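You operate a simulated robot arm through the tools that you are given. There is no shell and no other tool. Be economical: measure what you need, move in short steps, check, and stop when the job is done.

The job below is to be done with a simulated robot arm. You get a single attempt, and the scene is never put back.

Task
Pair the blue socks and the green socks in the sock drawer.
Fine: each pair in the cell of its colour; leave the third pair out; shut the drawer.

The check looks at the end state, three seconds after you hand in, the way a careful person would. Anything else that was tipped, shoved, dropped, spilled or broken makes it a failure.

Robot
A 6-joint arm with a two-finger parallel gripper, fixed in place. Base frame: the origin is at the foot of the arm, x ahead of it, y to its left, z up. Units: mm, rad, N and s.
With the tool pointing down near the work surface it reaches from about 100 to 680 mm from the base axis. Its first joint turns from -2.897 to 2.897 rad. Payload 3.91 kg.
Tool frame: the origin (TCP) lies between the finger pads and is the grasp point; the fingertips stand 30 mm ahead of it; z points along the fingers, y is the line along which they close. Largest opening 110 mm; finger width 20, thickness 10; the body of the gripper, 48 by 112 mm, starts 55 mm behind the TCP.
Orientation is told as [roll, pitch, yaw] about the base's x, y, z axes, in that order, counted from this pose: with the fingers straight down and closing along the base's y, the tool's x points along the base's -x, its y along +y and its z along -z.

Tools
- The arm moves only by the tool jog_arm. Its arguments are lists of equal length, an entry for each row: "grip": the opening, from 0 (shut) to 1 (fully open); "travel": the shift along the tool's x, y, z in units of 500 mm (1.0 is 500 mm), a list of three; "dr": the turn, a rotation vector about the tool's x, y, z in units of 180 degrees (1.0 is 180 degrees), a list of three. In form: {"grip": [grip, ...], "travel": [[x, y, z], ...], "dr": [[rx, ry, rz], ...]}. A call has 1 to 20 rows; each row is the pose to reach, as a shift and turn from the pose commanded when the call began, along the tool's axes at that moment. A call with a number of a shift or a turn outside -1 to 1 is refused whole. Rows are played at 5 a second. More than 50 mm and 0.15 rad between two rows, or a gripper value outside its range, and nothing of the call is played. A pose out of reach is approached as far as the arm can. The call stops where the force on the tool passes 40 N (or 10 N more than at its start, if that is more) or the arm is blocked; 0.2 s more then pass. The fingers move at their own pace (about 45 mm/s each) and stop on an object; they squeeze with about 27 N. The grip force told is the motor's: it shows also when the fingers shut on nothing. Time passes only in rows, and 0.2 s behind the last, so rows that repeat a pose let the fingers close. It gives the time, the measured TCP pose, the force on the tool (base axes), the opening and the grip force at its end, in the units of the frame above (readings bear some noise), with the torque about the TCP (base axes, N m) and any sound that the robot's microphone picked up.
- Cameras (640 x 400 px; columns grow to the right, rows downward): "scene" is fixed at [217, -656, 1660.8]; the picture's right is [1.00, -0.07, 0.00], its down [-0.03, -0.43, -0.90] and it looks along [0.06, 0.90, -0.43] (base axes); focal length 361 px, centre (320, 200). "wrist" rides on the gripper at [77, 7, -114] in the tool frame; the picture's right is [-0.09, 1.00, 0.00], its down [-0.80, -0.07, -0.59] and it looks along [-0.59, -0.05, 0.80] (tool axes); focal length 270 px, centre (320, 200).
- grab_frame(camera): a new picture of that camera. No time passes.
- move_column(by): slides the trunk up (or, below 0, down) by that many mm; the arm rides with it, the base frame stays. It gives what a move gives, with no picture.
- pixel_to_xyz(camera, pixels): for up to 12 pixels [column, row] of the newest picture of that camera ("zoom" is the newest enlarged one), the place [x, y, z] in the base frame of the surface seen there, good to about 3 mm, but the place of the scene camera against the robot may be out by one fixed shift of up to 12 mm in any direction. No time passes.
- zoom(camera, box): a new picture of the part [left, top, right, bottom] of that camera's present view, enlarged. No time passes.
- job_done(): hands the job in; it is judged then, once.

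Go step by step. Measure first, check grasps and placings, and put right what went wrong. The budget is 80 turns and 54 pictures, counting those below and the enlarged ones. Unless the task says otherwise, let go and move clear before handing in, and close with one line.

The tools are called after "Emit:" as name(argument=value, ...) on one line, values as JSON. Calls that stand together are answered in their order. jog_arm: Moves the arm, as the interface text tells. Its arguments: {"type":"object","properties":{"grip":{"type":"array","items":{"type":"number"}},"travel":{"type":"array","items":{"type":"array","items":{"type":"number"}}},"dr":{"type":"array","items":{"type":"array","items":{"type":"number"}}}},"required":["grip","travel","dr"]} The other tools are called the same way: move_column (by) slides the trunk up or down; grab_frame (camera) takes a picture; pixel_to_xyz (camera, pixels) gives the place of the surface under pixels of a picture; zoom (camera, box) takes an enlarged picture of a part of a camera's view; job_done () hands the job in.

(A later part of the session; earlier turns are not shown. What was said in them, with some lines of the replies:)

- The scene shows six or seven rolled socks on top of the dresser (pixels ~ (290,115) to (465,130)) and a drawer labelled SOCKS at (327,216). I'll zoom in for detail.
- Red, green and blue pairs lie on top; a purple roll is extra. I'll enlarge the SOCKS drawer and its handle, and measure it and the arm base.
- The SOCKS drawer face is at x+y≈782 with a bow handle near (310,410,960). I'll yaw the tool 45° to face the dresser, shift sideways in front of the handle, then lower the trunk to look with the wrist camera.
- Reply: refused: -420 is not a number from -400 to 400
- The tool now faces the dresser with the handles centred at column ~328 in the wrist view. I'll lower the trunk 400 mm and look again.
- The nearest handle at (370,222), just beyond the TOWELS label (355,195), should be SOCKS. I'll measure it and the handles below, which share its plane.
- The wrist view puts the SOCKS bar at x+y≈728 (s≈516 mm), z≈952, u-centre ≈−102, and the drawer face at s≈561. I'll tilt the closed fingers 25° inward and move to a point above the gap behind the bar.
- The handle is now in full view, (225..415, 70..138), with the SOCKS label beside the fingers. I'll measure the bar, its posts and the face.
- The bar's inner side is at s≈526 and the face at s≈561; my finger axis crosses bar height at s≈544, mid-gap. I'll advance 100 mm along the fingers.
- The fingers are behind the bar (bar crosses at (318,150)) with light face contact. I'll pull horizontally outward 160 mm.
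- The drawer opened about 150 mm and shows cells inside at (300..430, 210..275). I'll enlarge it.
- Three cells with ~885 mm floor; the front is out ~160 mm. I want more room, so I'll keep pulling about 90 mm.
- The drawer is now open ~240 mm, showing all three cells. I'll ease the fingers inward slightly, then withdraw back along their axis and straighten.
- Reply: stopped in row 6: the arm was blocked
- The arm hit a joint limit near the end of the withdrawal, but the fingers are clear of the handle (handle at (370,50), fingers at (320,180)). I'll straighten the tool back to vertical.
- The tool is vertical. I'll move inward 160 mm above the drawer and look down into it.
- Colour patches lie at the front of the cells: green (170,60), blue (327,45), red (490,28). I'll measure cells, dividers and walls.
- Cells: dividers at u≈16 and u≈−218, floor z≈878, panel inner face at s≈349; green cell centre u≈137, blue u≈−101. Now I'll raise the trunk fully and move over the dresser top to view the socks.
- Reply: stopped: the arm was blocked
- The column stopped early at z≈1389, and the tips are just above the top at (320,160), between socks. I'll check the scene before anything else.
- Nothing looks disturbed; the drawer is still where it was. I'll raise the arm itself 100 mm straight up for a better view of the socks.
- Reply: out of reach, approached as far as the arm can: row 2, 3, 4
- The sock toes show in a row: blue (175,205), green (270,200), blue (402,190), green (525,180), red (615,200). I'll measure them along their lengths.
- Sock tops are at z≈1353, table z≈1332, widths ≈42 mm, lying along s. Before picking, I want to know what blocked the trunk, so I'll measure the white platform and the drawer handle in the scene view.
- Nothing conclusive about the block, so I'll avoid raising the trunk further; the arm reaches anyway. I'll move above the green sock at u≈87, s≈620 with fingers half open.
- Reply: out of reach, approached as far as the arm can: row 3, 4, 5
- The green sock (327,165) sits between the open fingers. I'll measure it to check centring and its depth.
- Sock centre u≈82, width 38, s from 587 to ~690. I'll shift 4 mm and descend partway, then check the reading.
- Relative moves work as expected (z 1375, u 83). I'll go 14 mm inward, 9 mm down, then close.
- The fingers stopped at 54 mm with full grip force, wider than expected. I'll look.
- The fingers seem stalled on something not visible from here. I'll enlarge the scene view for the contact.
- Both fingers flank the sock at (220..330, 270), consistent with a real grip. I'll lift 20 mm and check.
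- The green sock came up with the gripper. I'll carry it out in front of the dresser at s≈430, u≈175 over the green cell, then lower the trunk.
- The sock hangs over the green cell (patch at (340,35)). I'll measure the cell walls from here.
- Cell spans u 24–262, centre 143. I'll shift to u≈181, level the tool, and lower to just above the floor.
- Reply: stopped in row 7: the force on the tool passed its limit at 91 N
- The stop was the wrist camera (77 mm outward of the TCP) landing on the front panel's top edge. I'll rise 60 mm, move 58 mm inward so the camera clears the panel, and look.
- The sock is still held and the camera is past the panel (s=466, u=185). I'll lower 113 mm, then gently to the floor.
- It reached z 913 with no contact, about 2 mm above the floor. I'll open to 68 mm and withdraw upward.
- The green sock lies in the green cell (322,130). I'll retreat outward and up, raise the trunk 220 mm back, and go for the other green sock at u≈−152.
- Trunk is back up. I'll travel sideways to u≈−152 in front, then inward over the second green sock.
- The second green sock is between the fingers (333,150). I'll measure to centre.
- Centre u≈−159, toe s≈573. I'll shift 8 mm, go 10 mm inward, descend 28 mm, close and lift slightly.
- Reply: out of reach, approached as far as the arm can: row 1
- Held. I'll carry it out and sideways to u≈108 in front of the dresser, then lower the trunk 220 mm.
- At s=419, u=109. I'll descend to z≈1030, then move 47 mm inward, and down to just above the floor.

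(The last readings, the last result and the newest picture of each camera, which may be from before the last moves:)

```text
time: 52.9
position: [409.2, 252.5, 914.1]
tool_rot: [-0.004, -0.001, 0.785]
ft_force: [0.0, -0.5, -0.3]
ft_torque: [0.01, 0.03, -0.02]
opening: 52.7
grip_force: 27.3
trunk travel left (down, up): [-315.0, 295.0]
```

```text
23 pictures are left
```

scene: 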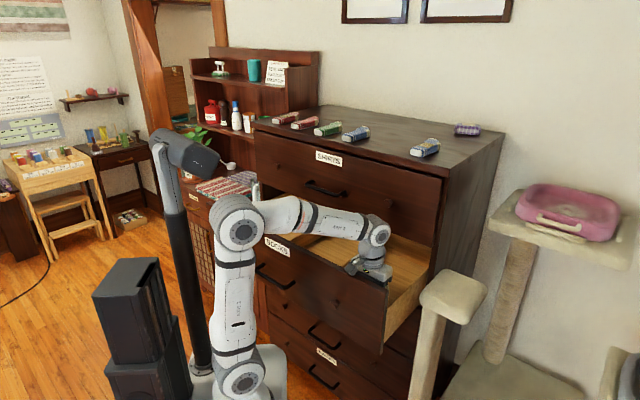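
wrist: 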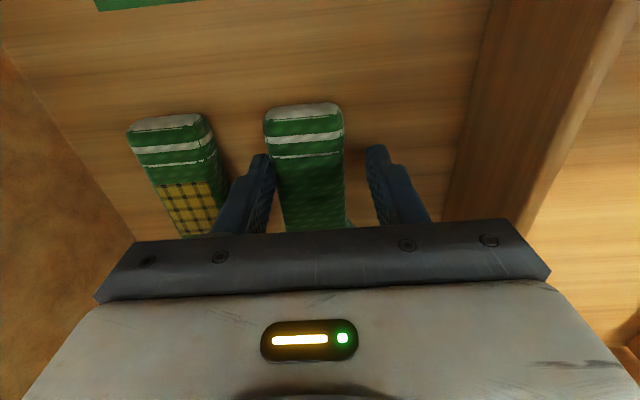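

Both green socks are side by side with the finger between them clear. I'll lower 2 mm, open slightly to 62 mm, and rise, then back out and up.

Emit:
jog_arm(grip=[0, 0.57, 0.57, 0.57, 0.57, 0.57, 0.57, 0.57, 0.57, 0.57, 0.57, 0.57, 0.57, 0.57], travel=[[0, 0, 0.005], [0, 0, 0.005], [0, 0, 0.005], [0, 0, -0.02], [0, 0, -0.08], [0, 0, -0.16], [0, 0, -0.24], [0.04, 0, -0.3], [0.07, 0, -0.36], [0.07, 0, -0.42], [0.07, 0, -0.5], [0.07, 0, -0.57], [0.07, 0, -0.6], [0.07, 0, -0.6]], dr=[[0, 0, 0], [0, 0, 0], [0, 0, 0], [0, 0, 0], [0, 0, 0], [0, 0, 0], [0, 0, 0], [0, 0, 0], [0, 0, 0], [0, 0, 0], [0, 0, 0], [0, 0, 0], [0, 0, 0], [0, 0, 0]])

Emit:
grab_frame(camera="wrist")

Emit:
move_column(by=220)

```text
time: 55.9
position: [380.9, 228.4, 1213.8]
tool_rot: [-0.003, -0.002, 0.785]
ft_force: [-0.3, -0.2, 0.2]
ft_torque: [-0.01, -0.03, 0.02]
opening: 62.9
grip_force: 0.1
trunk travel left (down, up): [-315.0, 295.0]
```

```text
22 pictures are left
```

wrist: 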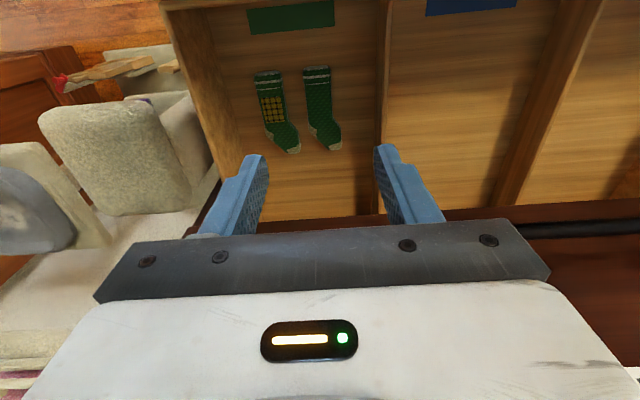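

```text
time: 58.2
position: [389.8, 236.2, 1425.7]
tool_rot: [-0.006, 0.006, 0.784]
ft_force: [0.0, 0.5, 0.0]
ft_torque: [0.03, -0.03, -0.04]
opening: 62.7
grip_force: 0.0
trunk travel left (down, up): [-535.0, 75.0]
```

Both green socks are in the green cell (270,110),(320,110). Next, the blue sock at u≈180: move sideways in front, then inward above it.

Emit:
jog_arm(grip=[0.64, 0.64, 0.64, 0.64, 0.64, 0.64, 0.64], travel=[[0, -0.075, 0], [0, -0.144, 0], [-0.08, -0.144, 0.015], [-0.16, -0.144, 0.03], [-0.24, -0.144, 0.045], [-0.32, -0.144, 0.06], [-0.32, -0.144, 0.06]], dr=[[0, 0, 0], [0, 0, 0], [0, 0, 0], [0, 0, 0], [0, 0, 0], [0, 0, 0], [0, 0, 0]])

Emit:
grab_frame(camera="wrist")

Emit:
pixel_to_xyz(camera="wrist", pixels=[[331, 105], [320, 115], [320, 180], [310, 180], [340, 180], [355, 180]])

```text
time: 59.8
position: [554.9, 300.1, 1395.0]
tool_rot: [-0.005, 0.007, 0.782]
ft_force: [0.1, -0.7, 0.3]
ft_torque: [0.03, 0.01, 0.02]
opening: 70.4
grip_force: 0.0
trunk travel left (down, up): [-535.0, 75.0]
```

```text
21 pictures are left
```

wrist: 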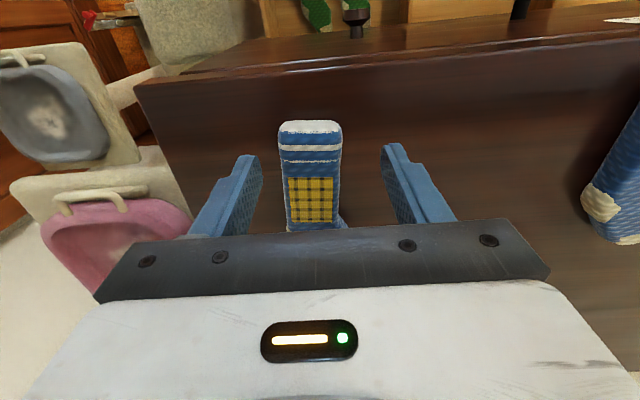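

```text
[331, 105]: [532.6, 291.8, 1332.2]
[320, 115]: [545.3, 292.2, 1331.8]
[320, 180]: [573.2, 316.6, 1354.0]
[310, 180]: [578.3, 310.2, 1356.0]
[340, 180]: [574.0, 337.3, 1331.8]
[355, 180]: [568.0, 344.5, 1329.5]
```

Sock centre u≈187, toe s≈597. I'll shift 6 mm, descend, move inward 20 mm, and close; then check.

Emit:
jog_arm(grip=[0.64, 0.64, 0.64, 0.64, 0.64], travel=[[0, -0.013, 0.02], [0, -0.013, 0.045], [-0.02, -0.013, 0.061], [-0.04, -0.013, 0.061], [-0.04, -0.013, 0.061]], dr=[[0, 0, 0], [0, 0, 0], [0, 0, 0], [0, 0, 0], [0, 0, 0]])

Emit:
jog_arm(grip=[0, 0, 0, 0], travel=[[0, 0, 0], [0, 0, 0], [0, 0, 0], [0, 0, 0]], dr=[[0, 0, 0], [0, 0, 0], [0, 0, 0], [0, 0, 0]])

```text
time: 61.0
position: [574.3, 307.9, 1365.0]
tool_rot: [-0.005, 0.009, 0.784]
ft_force: [-1.1, -1.2, -0.3]
ft_torque: [0.08, -0.03, 0.0]
opening: 70.5
grip_force: 0.0
trunk travel left (down, up): [-535.0, 75.0]
```

```text
time: 62.0
position: [574.8, 309.0, 1363.7]
tool_rot: [-0.005, 0.009, 0.784]
ft_force: [0.0, -0.1, 0.4]
ft_torque: [0.02, 0.0, -0.01]
opening: 53.3
grip_force: 26.7
trunk travel left (down, up): [-535.0, 75.0]
```

Gripped at 53 mm. I'll lift, draw out, and travel to u≈−138 in front of the dresser, then lower the trunk.

Emit:
jog_arm(grip=[0, 0, 0, 0, 0, 0, 0, 0, 0, 0, 0, 0, 0, 0, 0], travel=[[0.02, 0, -0.03], [0.07, 0, -0.07], [0.15, 0, -0.1], [0.23, 0, -0.1], [0.31, 0, -0.1], [0.386, 0, -0.1], [0.386, 0.08, -0.1], [0.386, 0.16, -0.1], [0.386, 0.245, -0.1], [0.386, 0.33, -0.1], [0.386, 0.41, -0.1], [0.386, 0.49, -0.1], [0.386, 0.57, -0.1], [0.386, 0.652, -0.1], [0.386, 0.652, -0.1]], dr=[[0, 0, 0], [0, 0, 0], [0, 0, 0], [0, 0, 0], [0, 0, 0], [0, 0, 0], [0, 0, 0], [0, 0, 0], [0, 0, 0], [0, 0, 0], [0, 0, 0], [0, 0, 0], [0, 0, 0], [0, 0, 0], [0, 0, 0]])

Emit:
move_column(by=-220)

Emit:
grab_frame(camera="wrist")

Emit:
grab_frame(camera="scene")

```text
time: 65.2
position: [205.4, 403.6, 1413.1]
tool_rot: [-0.005, 0.01, 0.783]
ft_force: [0.8, 1.0, -0.4]
ft_torque: [-0.02, -0.01, 0.01]
opening: 52.9
grip_force: 27.0
trunk travel left (down, up): [-535.0, 75.0]
```

```text
time: 67.5
position: [194.8, 392.8, 1202.3]
tool_rot: [-0.004, -0.004, 0.784]
ft_force: [-0.6, -0.6, 6.4]
ft_torque: [0.52, -0.52, -0.12]
opening: 53.0
grip_force: 26.6
trunk travel left (down, up): [-315.0, 295.0]
```

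```text
20 pictures are left
```

wrist: 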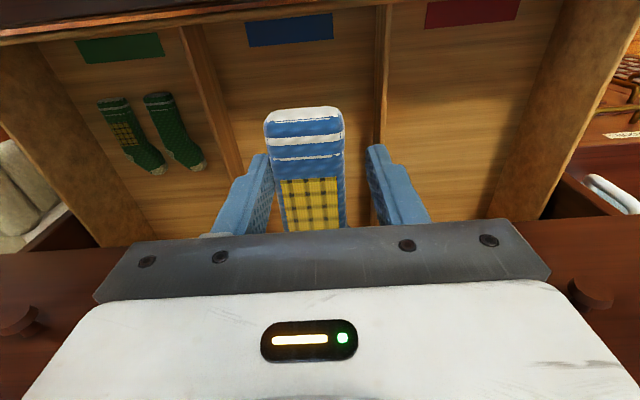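

```text
19 pictures are left
```

scene: 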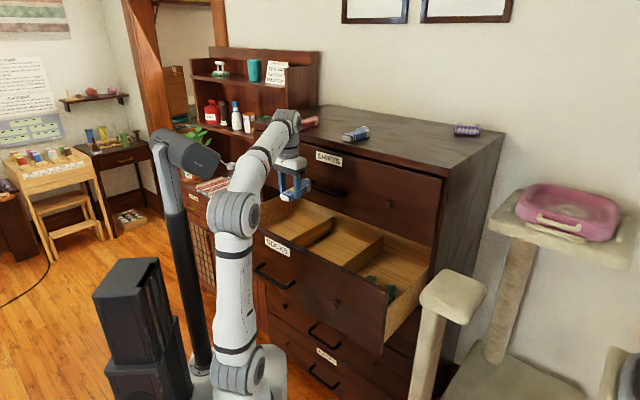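

The sock's tail is resting on the SHIRTS handle (6 N up, handle bar at s≈511). I'll rise 10 mm, back out 36 mm, descend to z≈1030 below the handle, then move inward to s≈456.

Emit:
jog_arm(grip=[0, 0, 0, 0, 0, 0, 0, 0, 0, 0, 0], travel=[[0, 0, -0.024], [0.036, 0, -0.024], [0.072, 0, -0.024], [0.072, 0, 0.05], [0.072, 0, 0.13], [0.072, 0, 0.21], [0.072, 0, 0.29], [0.072, 0, 0.344], [0, 0, 0.344], [-0.08, 0, 0.344], [-0.08, 0, 0.344]], dr=[[0, 0, 0], [0, 0, 0], [0, 0, 0], [0, 0, 0], [0, 0, 0], [0, 0, 0], [0, 0, 0], [0, 0, 0], [0, 0, 0], [0, 0, 0], [0, 0, 0]])

Emit:
grab_frame(camera="wrist")

Emit:
zoom(camera="scene", box=[230, 120, 390, 220])

```text
time: 69.9
position: [226.8, 422.4, 1028.4]
tool_rot: [-0.004, -0.002, 0.782]
ft_force: [0.8, 0.1, 0.2]
ft_torque: [-0.01, 0.03, -0.01]
opening: 52.9
grip_force: 26.6
trunk travel left (down, up): [-315.0, 295.0]
```

```text
18 pictures are left
```

wrist: 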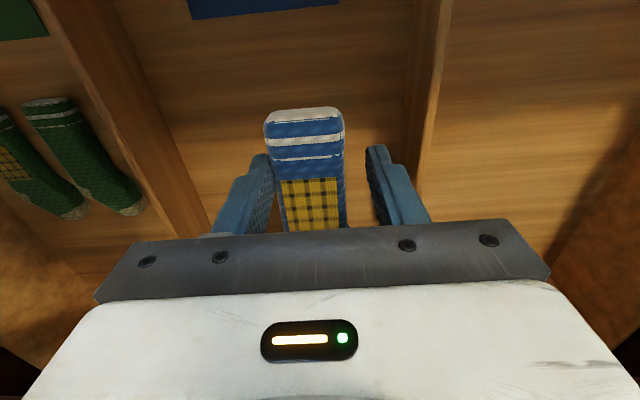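

```text
4.00 times, centred on (310, 170) of scene
```

zoom: 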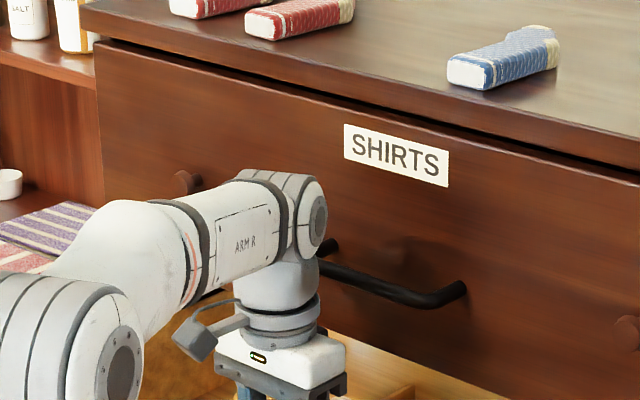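

At s=459, u=−138, clear so far, though the wrist is close to the SHIRTS handle. I'll descend slowly to just above the floor.

Emit:
jog_arm(grip=[0, 0, 0, 0, 0, 0, 0], travel=[[0, 0, 0.05], [0, 0, 0.1], [0, 0, 0.14], [0, 0, 0.17], [0, 0, 0.2], [0, 0, 0.229], [0, 0, 0.229]], dr=[[0, 0, 0], [0, 0, 0], [0, 0, 0], [0, 0, 0], [0, 0, 0], [0, 0, 0], [0, 0, 0]])

```text
time: 71.5
position: [225.8, 421.2, 915.6]
tool_rot: [-0.004, -0.001, 0.785]
ft_force: [0.8, -0.5, 0.0]
ft_torque: [0.01, -0.02, 0.0]
opening: 52.7
grip_force: 26.9
trunk travel left (down, up): [-315.0, 295.0]
```

Free descent to z 915.6. I'll lower 3 mm, open, and retreat: up to 1030, outward, then up in front of the handle.

Emit:
jog_arm(grip=[0, 0.6, 0.6, 0.6, 0.6, 0.6, 0.6, 0.6, 0.6, 0.6, 0.6, 0.6, 0.6, 0.6], travel=[[0, 0, 0.008], [0, 0, 0.008], [0, 0, 0.008], [0, 0, -0.02], [0, 0, -0.08], [0, 0, -0.16], [0, 0, -0.23], [0.06, 0, -0.25], [0.12, 0, -0.28], [0.12, 0, -0.36], [0.12, 0, -0.44], [0.12, 0, -0.52], [0.12, 0, -0.59], [0.12, 0, -0.59]], dr=[[0, 0, 0], [0, 0, 0], [0, 0, 0], [0, 0, 0], [0, 0, 0], [0, 0, 0], [0, 0, 0], [0, 0, 0], [0, 0, 0], [0, 0, 0], [0, 0, 0], [0, 0, 0], [0, 0, 0], [0, 0, 0]])

Emit:
grab_frame(camera="wrist")

Emit:
move_column(by=220)

```text
time: 74.5
position: [181.9, 380.5, 1210.6]
tool_rot: [-0.004, 0.001, 0.783]
ft_force: [-0.7, -0.3, 0.3]
ft_torque: [0.0, 0.02, 0.03]
opening: 66.0
grip_force: 0.0
trunk travel left (down, up): [-315.0, 295.0]
```

```text
16 pictures are left
```

wrist: 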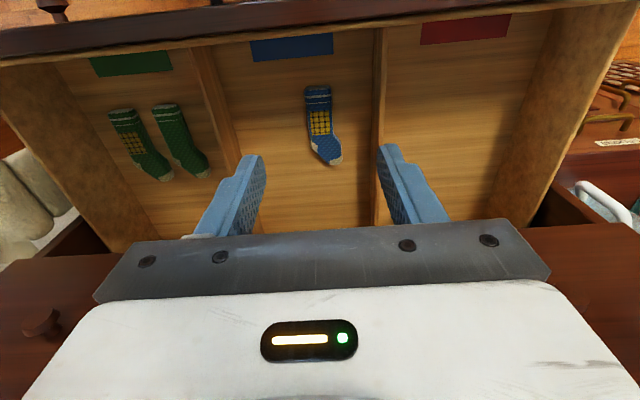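

```text
time: 76.8
position: [189.0, 388.0, 1422.1]
tool_rot: [-0.003, 0.007, 0.783]
ft_force: [-0.1, -0.5, -0.5]
ft_torque: [0.01, -0.04, -0.02]
opening: 65.9
grip_force: 0.1
trunk travel left (down, up): [-535.0, 75.0]
```

Blue is in the blue cell (320,125). Now for the last blue sock at u≈−45, toe s≈575.

Emit:
jog_arm(grip=[0.64, 0.64, 0.64, 0.64, 0.64, 0.64, 0.64, 0.64], travel=[[0, -0.09, 0], [0, -0.192, 0], [-0.08, -0.192, 0.01], [-0.16, -0.192, 0.02], [-0.24, -0.192, 0.035], [-0.32, -0.192, 0.05], [-0.38, -0.192, 0.056], [-0.38, -0.192, 0.056]], dr=[[0, 0, 0], [0, 0, 0], [0, 0, 0], [0, 0, 0], [0, 0, 0], [0, 0, 0], [0, 0, 0], [0, 0, 0]])

Emit:
grab_frame(camera="wrist")

```text
refused: row 2 steps farther than a row can; nothing moved
```

```text
15 pictures are left
```

wrist: 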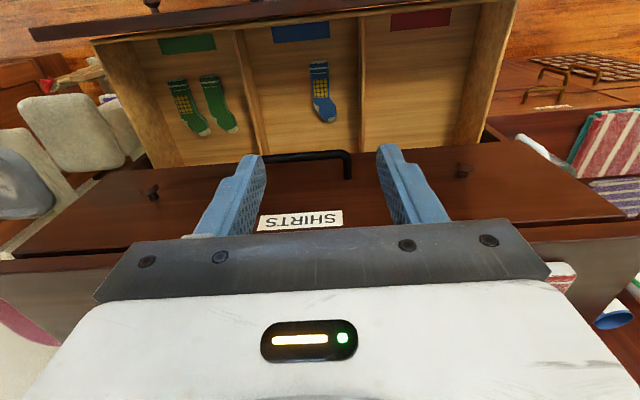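

The call was refused (a step of 51 mm); nothing moved. I'll repeat with shorter steps.

Emit:
jog_arm(grip=[0.64, 0.64, 0.64, 0.64, 0.64, 0.64, 0.64, 0.64, 0.64], travel=[[0, -0.064, 0], [0, -0.128, 0], [0, -0.192, 0], [-0.08, -0.192, 0.01], [-0.16, -0.192, 0.02], [-0.24, -0.192, 0.035], [-0.32, -0.192, 0.05], [-0.38, -0.192, 0.056], [-0.38, -0.192, 0.056]], dr=[[0, 0, 0], [0, 0, 0], [0, 0, 0], [0, 0, 0], [0, 0, 0], [0, 0, 0], [0, 0, 0], [0, 0, 0], [0, 0, 0]])

Emit:
grab_frame(camera="wrist")

Emit:
pixel_to_xyz(camera="wrist", pixels=[[325, 110], [310, 140], [325, 140], [340, 140], [310, 180], [325, 180], [340, 180]])

```text
time: 78.8
position: [395.4, 456.0, 1393.1]
tool_rot: [-0.006, 0.006, 0.785]
ft_force: [0.0, -0.1, -0.1]
ft_torque: [-0.03, 0.01, 0.0]
opening: 70.3
grip_force: 0.2
trunk travel left (down, up): [-535.0, 75.0]
```

```text
14 pictures are left
```

wrist: 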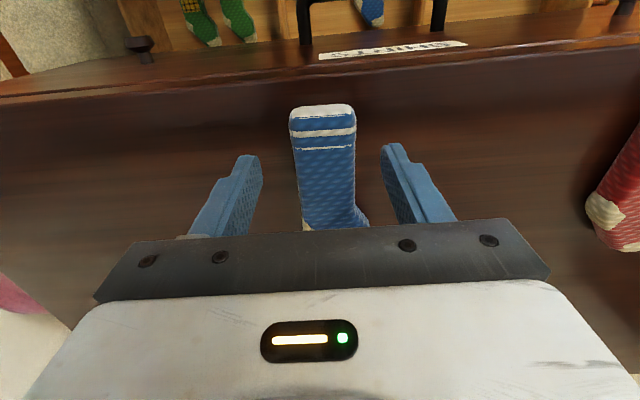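

```text
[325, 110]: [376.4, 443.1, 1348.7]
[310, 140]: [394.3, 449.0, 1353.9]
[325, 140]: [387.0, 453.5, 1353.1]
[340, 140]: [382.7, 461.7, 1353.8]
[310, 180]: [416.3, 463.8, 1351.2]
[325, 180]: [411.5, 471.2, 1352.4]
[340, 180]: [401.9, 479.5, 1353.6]
```

Sock centre u≈−45, toe s≈578. I'll centre, descend 28 mm, close, and lift 40 mm.

Emit:
jog_arm(grip=[0.64, 0.64, 0.64, 0, 0, 0, 0, 0, 0, 0], travel=[[0, 0.004, 0.03], [-0.018, 0.004, 0.057], [-0.018, 0.004, 0.057], [-0.018, 0.004, 0.057], [-0.018, 0.004, 0.057], [-0.018, 0.004, 0.057], [-0.018, 0.004, 0.057], [0.0, 0.004, 0.03], [0.03, 0.004, -0.02], [0.03, 0.004, -0.02]], dr=[[0, 0, 0], [0, 0, 0], [0, 0, 0], [0, 0, 0], [0, 0, 0], [0, 0, 0], [0, 0, 0], [0, 0, 0], [0, 0, 0], [0, 0, 0]])

```text
time: 81.0
position: [382.9, 447.6, 1403.6]
tool_rot: [-0.005, 0.008, 0.785]
ft_force: [0.3, 0.6, -0.5]
ft_torque: [-0.02, 0.03, -0.01]
opening: 52.9
grip_force: 26.8
trunk travel left (down, up): [-535.0, 75.0]
```

Gripped (52.9 mm). I'll carry it out to s≈395, u≈−62, lower the trunk, then descend below the handle.

Emit:
jog_arm(grip=[0, 0, 0, 0, 0, 0], travel=[[0.08, 0.01, -0.02], [0.16, 0.034, -0.02], [0.24, 0.034, -0.02], [0.32, 0.034, -0.02], [0.384, 0.034, -0.02], [0.384, 0.034, -0.02]], dr=[[0, 0, 0], [0, 0, 0], [0, 0, 0], [0, 0, 0], [0, 0, 0], [0, 0, 0]])

Emit:
move_column(by=-220)

Emit:
grab_frame(camera="wrist")

```text
time: 82.5
position: [234.3, 323.0, 1414.4]
tool_rot: [-0.004, 0.006, 0.784]
ft_force: [0.0, -0.3, 0.2]
ft_torque: [0.0, 0.03, 0.01]
opening: 52.8
grip_force: 26.7
trunk travel left (down, up): [-535.0, 75.0]
```

```text
time: 84.8
position: [224.6, 314.3, 1201.7]
tool_rot: [-0.004, -0.005, 0.785]
ft_force: [0.2, -0.2, -0.7]
ft_torque: [-0.01, 0.01, 0.01]
opening: 52.8
grip_force: 26.4
trunk travel left (down, up): [-315.0, 295.0]
```

```text
13 pictures are left
```

wrist: 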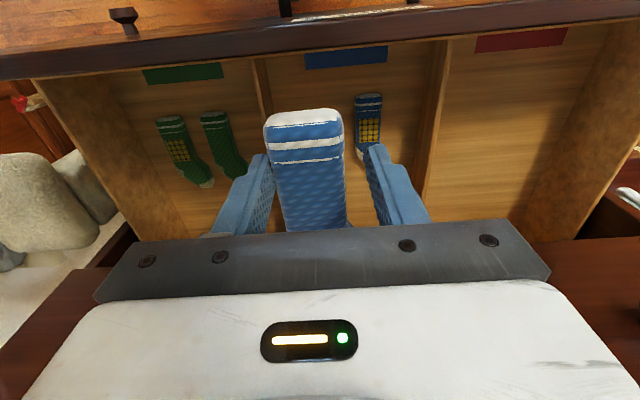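

No handle contact this time (s=381, u=−63). I'll descend to 1030, move inward 77 mm, and lower to near the floor.

Emit:
jog_arm(grip=[0, 0, 0, 0, 0, 0, 0, 0, 0, 0, 0, 0, 0, 0], travel=[[0, 0, 0.08], [0, 0, 0.16], [0, 0, 0.24], [0, 0, 0.31], [0, 0, 0.344], [-0.08, 0, 0.344], [-0.154, 0, 0.344], [-0.154, 0, 0.344], [-0.154, 0, 0.4], [-0.154, 0, 0.45], [-0.154, 0, 0.5], [-0.154, 0, 0.54], [-0.154, 0, 0.575], [-0.154, 0, 0.575]], dr=[[0, 0, 0], [0, 0, 0], [0, 0, 0], [0, 0, 0], [0, 0, 0], [0, 0, 0], [0, 0, 0], [0, 0, 0], [0, 0, 0], [0, 0, 0], [0, 0, 0], [0, 0, 0], [0, 0, 0], [0, 0, 0]])

Emit:
grab_frame(camera="wrist")

```text
time: 87.8
position: [280.4, 368.1, 916.2]
tool_rot: [-0.004, -0.004, 0.784]
ft_force: [0.0, 0.5, -0.3]
ft_torque: [-0.02, 0.04, 0.01]
opening: 53.0
grip_force: 26.7
trunk travel left (down, up): [-315.0, 295.0]
```

```text
12 pictures are left
```

wrist: 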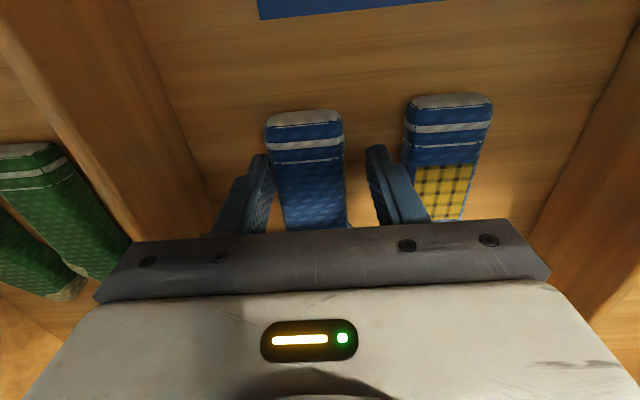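

The last blue sock is beside its mate with the finger clear. I'll lower 4 mm, open to 62 mm, and retreat up and out.

Emit:
jog_arm(grip=[0, 0.56, 0.56, 0.56, 0.56, 0.56, 0.56, 0.56, 0.56, 0.56, 0.56, 0.56, 0.56, 0.56], travel=[[0, 0, 0.008], [0, 0, 0.008], [0, 0, 0.008], [0, 0, -0.02], [0, 0, -0.08], [0, 0, -0.16], [0, 0, -0.23], [0.06, 0, -0.25], [0.12, 0, -0.28], [0.12, 0, -0.36], [0.12, 0, -0.44], [0.12, 0, -0.52], [0.12, 0, -0.59], [0.12, 0, -0.59]], dr=[[0, 0, 0], [0, 0, 0], [0, 0, 0], [0, 0, 0], [0, 0, 0], [0, 0, 0], [0, 0, 0], [0, 0, 0], [0, 0, 0], [0, 0, 0], [0, 0, 0], [0, 0, 0], [0, 0, 0], [0, 0, 0]])

Emit:
grab_frame(camera="wrist")

```text
time: 90.8
position: [238.1, 327.3, 1210.1]
tool_rot: [-0.004, -0.002, 0.784]
ft_force: [-0.4, -0.5, 0.1]
ft_torque: [-0.01, -0.04, 0.0]
opening: 61.6
grip_force: 0.1
trunk travel left (down, up): [-315.0, 295.0]
```

```text
11 pictures are left
```

wrist: 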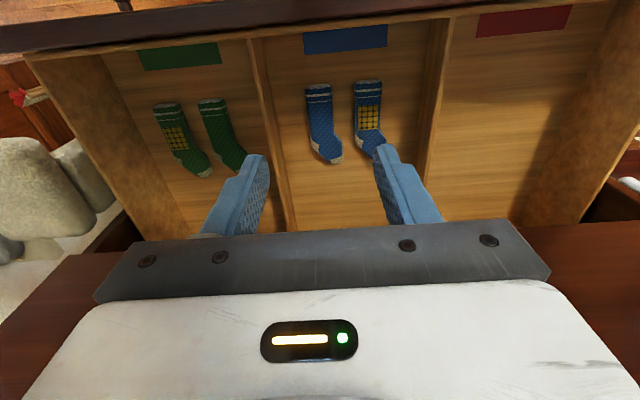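

Both pairs lie in their cells; green (185,140), blue (340,120). Next I close the drawer: shut the fingers, move outside the front panel to s≈235, u≈−100, and lower.

Emit:
jog_arm(grip=[0.3, 0, 0, 0, 0, 0], travel=[[0.08, 0.02, 0], [0.16, 0.04, 0], [0.24, 0.06, 0], [0.3, 0.078, 0], [0.32, 0.078, 0], [0.32, 0.078, 0]], dr=[[0, 0, 0], [0, 0, 0], [0, 0, 0], [0, 0, 0], [0, 0, 0], [0, 0, 0]])

Emit:
move_column(by=-140)

Emit:
grab_frame(camera="wrist")

```text
time: 92.2
position: [116.6, 241.0, 1204.2]
tool_rot: [-0.019, 0.02, 0.707]
ft_force: [0.3, -0.6, 0.2]
ft_torque: [0.03, 0.0, 0.0]
opening: 0.0
grip_force: 27.2
trunk travel left (down, up): [-315.0, 295.0]
```

```text
time: 93.8
position: [114.1, 242.0, 1063.2]
tool_rot: [-0.018, 0.018, 0.713]
ft_force: [0.5, 0.0, -0.1]
ft_torque: [0.0, -0.03, -0.02]
opening: 0.2
grip_force: 27.3
trunk travel left (down, up): [-175.0, 435.0]
```

```text
10 pictures are left
```

wrist: 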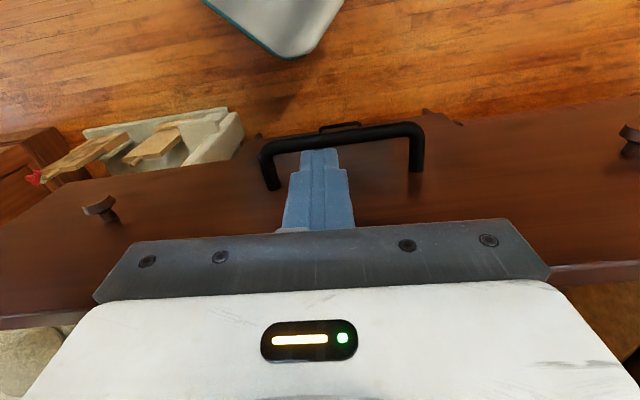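

The fingers are in front of the panel above the handle. I'll measure the bar and panel.

Emit:
pixel_to_xyz(camera="wrist", pixels=[[350, 128], [350, 136], [395, 132], [280, 145], [270, 180], [415, 165], [240, 200], [450, 230]])

```text
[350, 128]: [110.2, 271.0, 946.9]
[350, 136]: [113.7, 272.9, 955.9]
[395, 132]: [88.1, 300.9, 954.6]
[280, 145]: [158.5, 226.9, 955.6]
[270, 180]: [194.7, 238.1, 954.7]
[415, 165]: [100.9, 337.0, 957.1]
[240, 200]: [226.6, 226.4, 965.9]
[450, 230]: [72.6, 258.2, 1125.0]
```

Bar outer face at s≈270, panel at 320; the fingers' front is at ≈262. I'll descend 105 mm in front of the bar.

Emit:
jog_arm(grip=[0, 0, 0, 0, 0], travel=[[0.004, 0, 0.05], [0.006, 0, 0.1], [0.006, 0, 0.16], [0.006, 0, 0.21], [0.006, 0, 0.21]], dr=[[0, 0, 0], [0, 0, 0], [0, 0, 0], [0, 0, 0], [0, 0, 0]])

Emit:
grab_frame(camera="wrist")

```text
time: 95.0
position: [96.9, 237.5, 965.5]
tool_rot: [-0.003, -0.005, 0.785]
ft_force: [-0.2, -0.2, -1.4]
ft_torque: [-0.02, 0.0, 0.02]
opening: 0.1
grip_force: 27.2
trunk travel left (down, up): [-175.0, 435.0]
```

```text
9 pictures are left
```

wrist: 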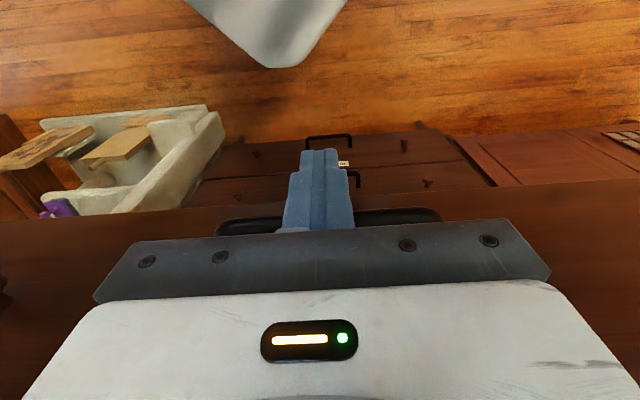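

Tool is upright at s=236, directly in front of the bar. I'll push the drawer inward 200 mm at a gentle pace, tilting the tool 25° on the way to clear the SHIRTS handle.

Emit:
jog_arm(grip=[0, 0, 0, 0, 0, 0, 0, 0, 0, 0, 0, 0, 0, 0, 0, 0, 0, 0], travel=[[-0.02, 0, 0.016], [-0.035, 0, 0.016], [-0.05, 0, 0.016], [-0.07, 0, 0.016], [-0.09, 0, 0.016], [-0.115, 0, 0.016], [-0.14, 0, 0.016], [-0.165, 0, 0.016], [-0.19, 0, 0.016], [-0.215, 0, 0.016], [-0.24, 0, 0.016], [-0.265, 0, 0.016], [-0.29, 0, 0.016], [-0.315, 0, 0.016], [-0.34, 0, 0.016], [-0.365, 0, 0.016], [-0.385, 0, 0.016], [-0.4, 0, 0.016]], dr=[[0, 0, 0], [0, 0, 0], [0, 0, 0], [0, -0.012, 0], [0, -0.024, 0], [0, -0.036, 0], [0, -0.048, 0], [0, -0.06, 0], [0, -0.072, 0], [0, -0.084, 0], [0, -0.096, 0], [0, -0.108, 0], [0, -0.12, 0], [0, -0.13, 0], [0, -0.139, 0], [0, -0.139, 0], [0, -0.139, 0], [0, -0.139, 0]])

Emit:
grab_frame(camera="scene")

```text
time: 98.8
position: [236.7, 380.6, 957.5]
tool_rot: [-0.004, -0.44, 0.785]
ft_force: [-1.4, -0.9, -1.6]
ft_torque: [-0.07, 0.04, -0.03]
opening: 0.0
grip_force: 26.8
trunk travel left (down, up): [-175.0, 435.0]
```

```text
8 pictures are left
```

scene: 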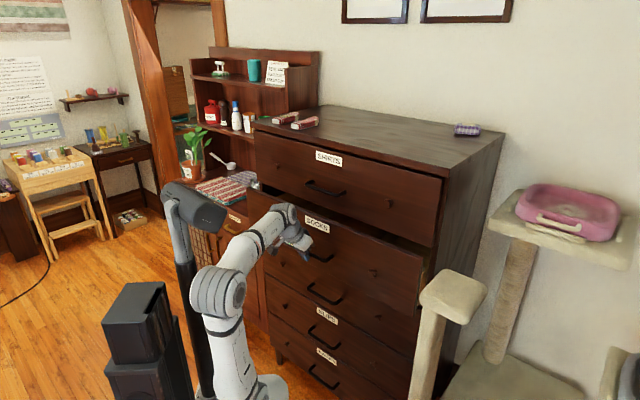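

The drawer is nearly shut (TCP s=436). I'll push the remaining ~65 mm slowly; the force limit will stop it when closed.

Emit:
jog_arm(grip=[0, 0, 0, 0, 0, 0, 0, 0, 0, 0], travel=[[-0.018, 0, 0.0085], [-0.036, 0, 0.017], [-0.054, 0, 0.0254], [-0.072, 0, 0.0338], [-0.09, 0, 0.0423], [-0.1, 0, 0.047], [-0.11, 0, 0.0515], [-0.118, 0, 0.055], [-0.125, 0, 0.0583], [-0.132, 0, 0.0616]], dr=[[0, 0, 0], [0, 0, 0], [0, 0, 0], [0, 0, 0], [0, 0, 0], [0, 0, 0], [0, 0, 0], [0, 0, 0], [0, 0, 0], [0, 0, 0]])

Emit:
zoom(camera="scene", box=[220, 165, 460, 315])

```text
time: 100.7
position: [279.8, 421.9, 954.9]
tool_rot: [-0.007, -0.425, 0.787]
ft_force: [-11.4, -12.0, -3.2]
ft_torque: [0.01, 0.27, 0.11]
opening: 0.1
grip_force: 27.2
trunk travel left (down, up): [-175.0, 435.0]
stopped in row 9: the force on the tool passed its limit at 45 N (the readings are from after the stop); the commanded pose is now the measured one
```

```text
2.67 times, centred on (340, 240) of scene
```

zoom: 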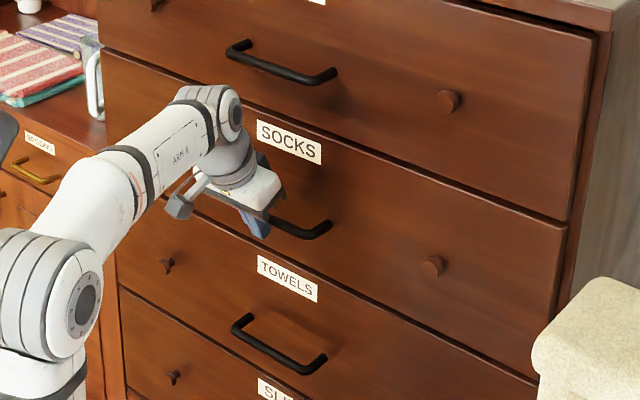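

The push ended with 45 N at s≈496, and the drawer looks flush. I'll back straight out 120 mm and verify with the wrist camera.

Emit:
jog_arm(grip=[0, 0, 0, 0, 0, 0], travel=[[0.02, 0, -0.0095], [0.0725, 0, -0.0338], [0.126, 0, -0.0592], [0.181, 0, -0.0846], [0.217, 0, -0.1015], [0.217, 0, -0.1015]], dr=[[0, 0, 0], [0, 0, 0], [0, 0, 0], [0, 0, 0], [0, 0, 0], [0, 0, 0]])

Emit:
grab_frame(camera="wrist")

Emit:
grab_frame(camera="scene")

Emit:
pixel_to_xyz(camera="scene", pixels=[[350, 225], [400, 250], [385, 215], [360, 205], [380, 310], [430, 260]])

```text
time: 102.1
position: [197.0, 340.3, 956.2]
tool_rot: [-0.005, -0.429, 0.786]
ft_force: [0.6, -0.2, 0.1]
ft_torque: [-0.03, -0.02, -0.03]
opening: 0.0
grip_force: 27.1
trunk travel left (down, up): [-175.0, 435.0]
```

```text
6 pictures are left
```

wrist: 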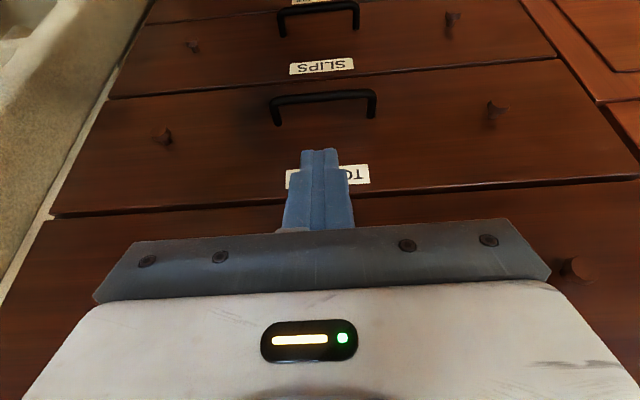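

```text
5 pictures are left
```

scene: 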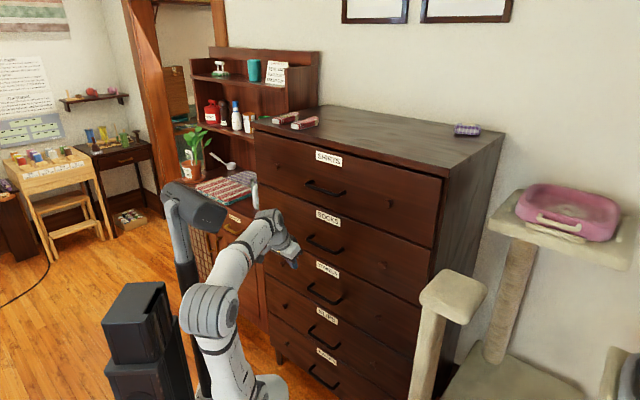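

```text
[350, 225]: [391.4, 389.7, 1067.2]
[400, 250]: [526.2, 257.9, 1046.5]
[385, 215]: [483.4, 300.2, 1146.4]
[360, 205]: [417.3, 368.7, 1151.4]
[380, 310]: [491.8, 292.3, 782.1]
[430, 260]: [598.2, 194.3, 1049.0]
```

The SOCKS face (x+y≈781–792) matches the SHIRTS and TOWELS faces (784–786), within noise, so it is shut. The red pair and the purple roll are untouched on top, and the arm is clear. I'm handing in.

Emit:
job_done()

```text
The job is handed in.
```

The blue pair is in the blue cell and the green pair in the green cell, the red pair is still out on top of the dresser, and the sock drawer is shut.
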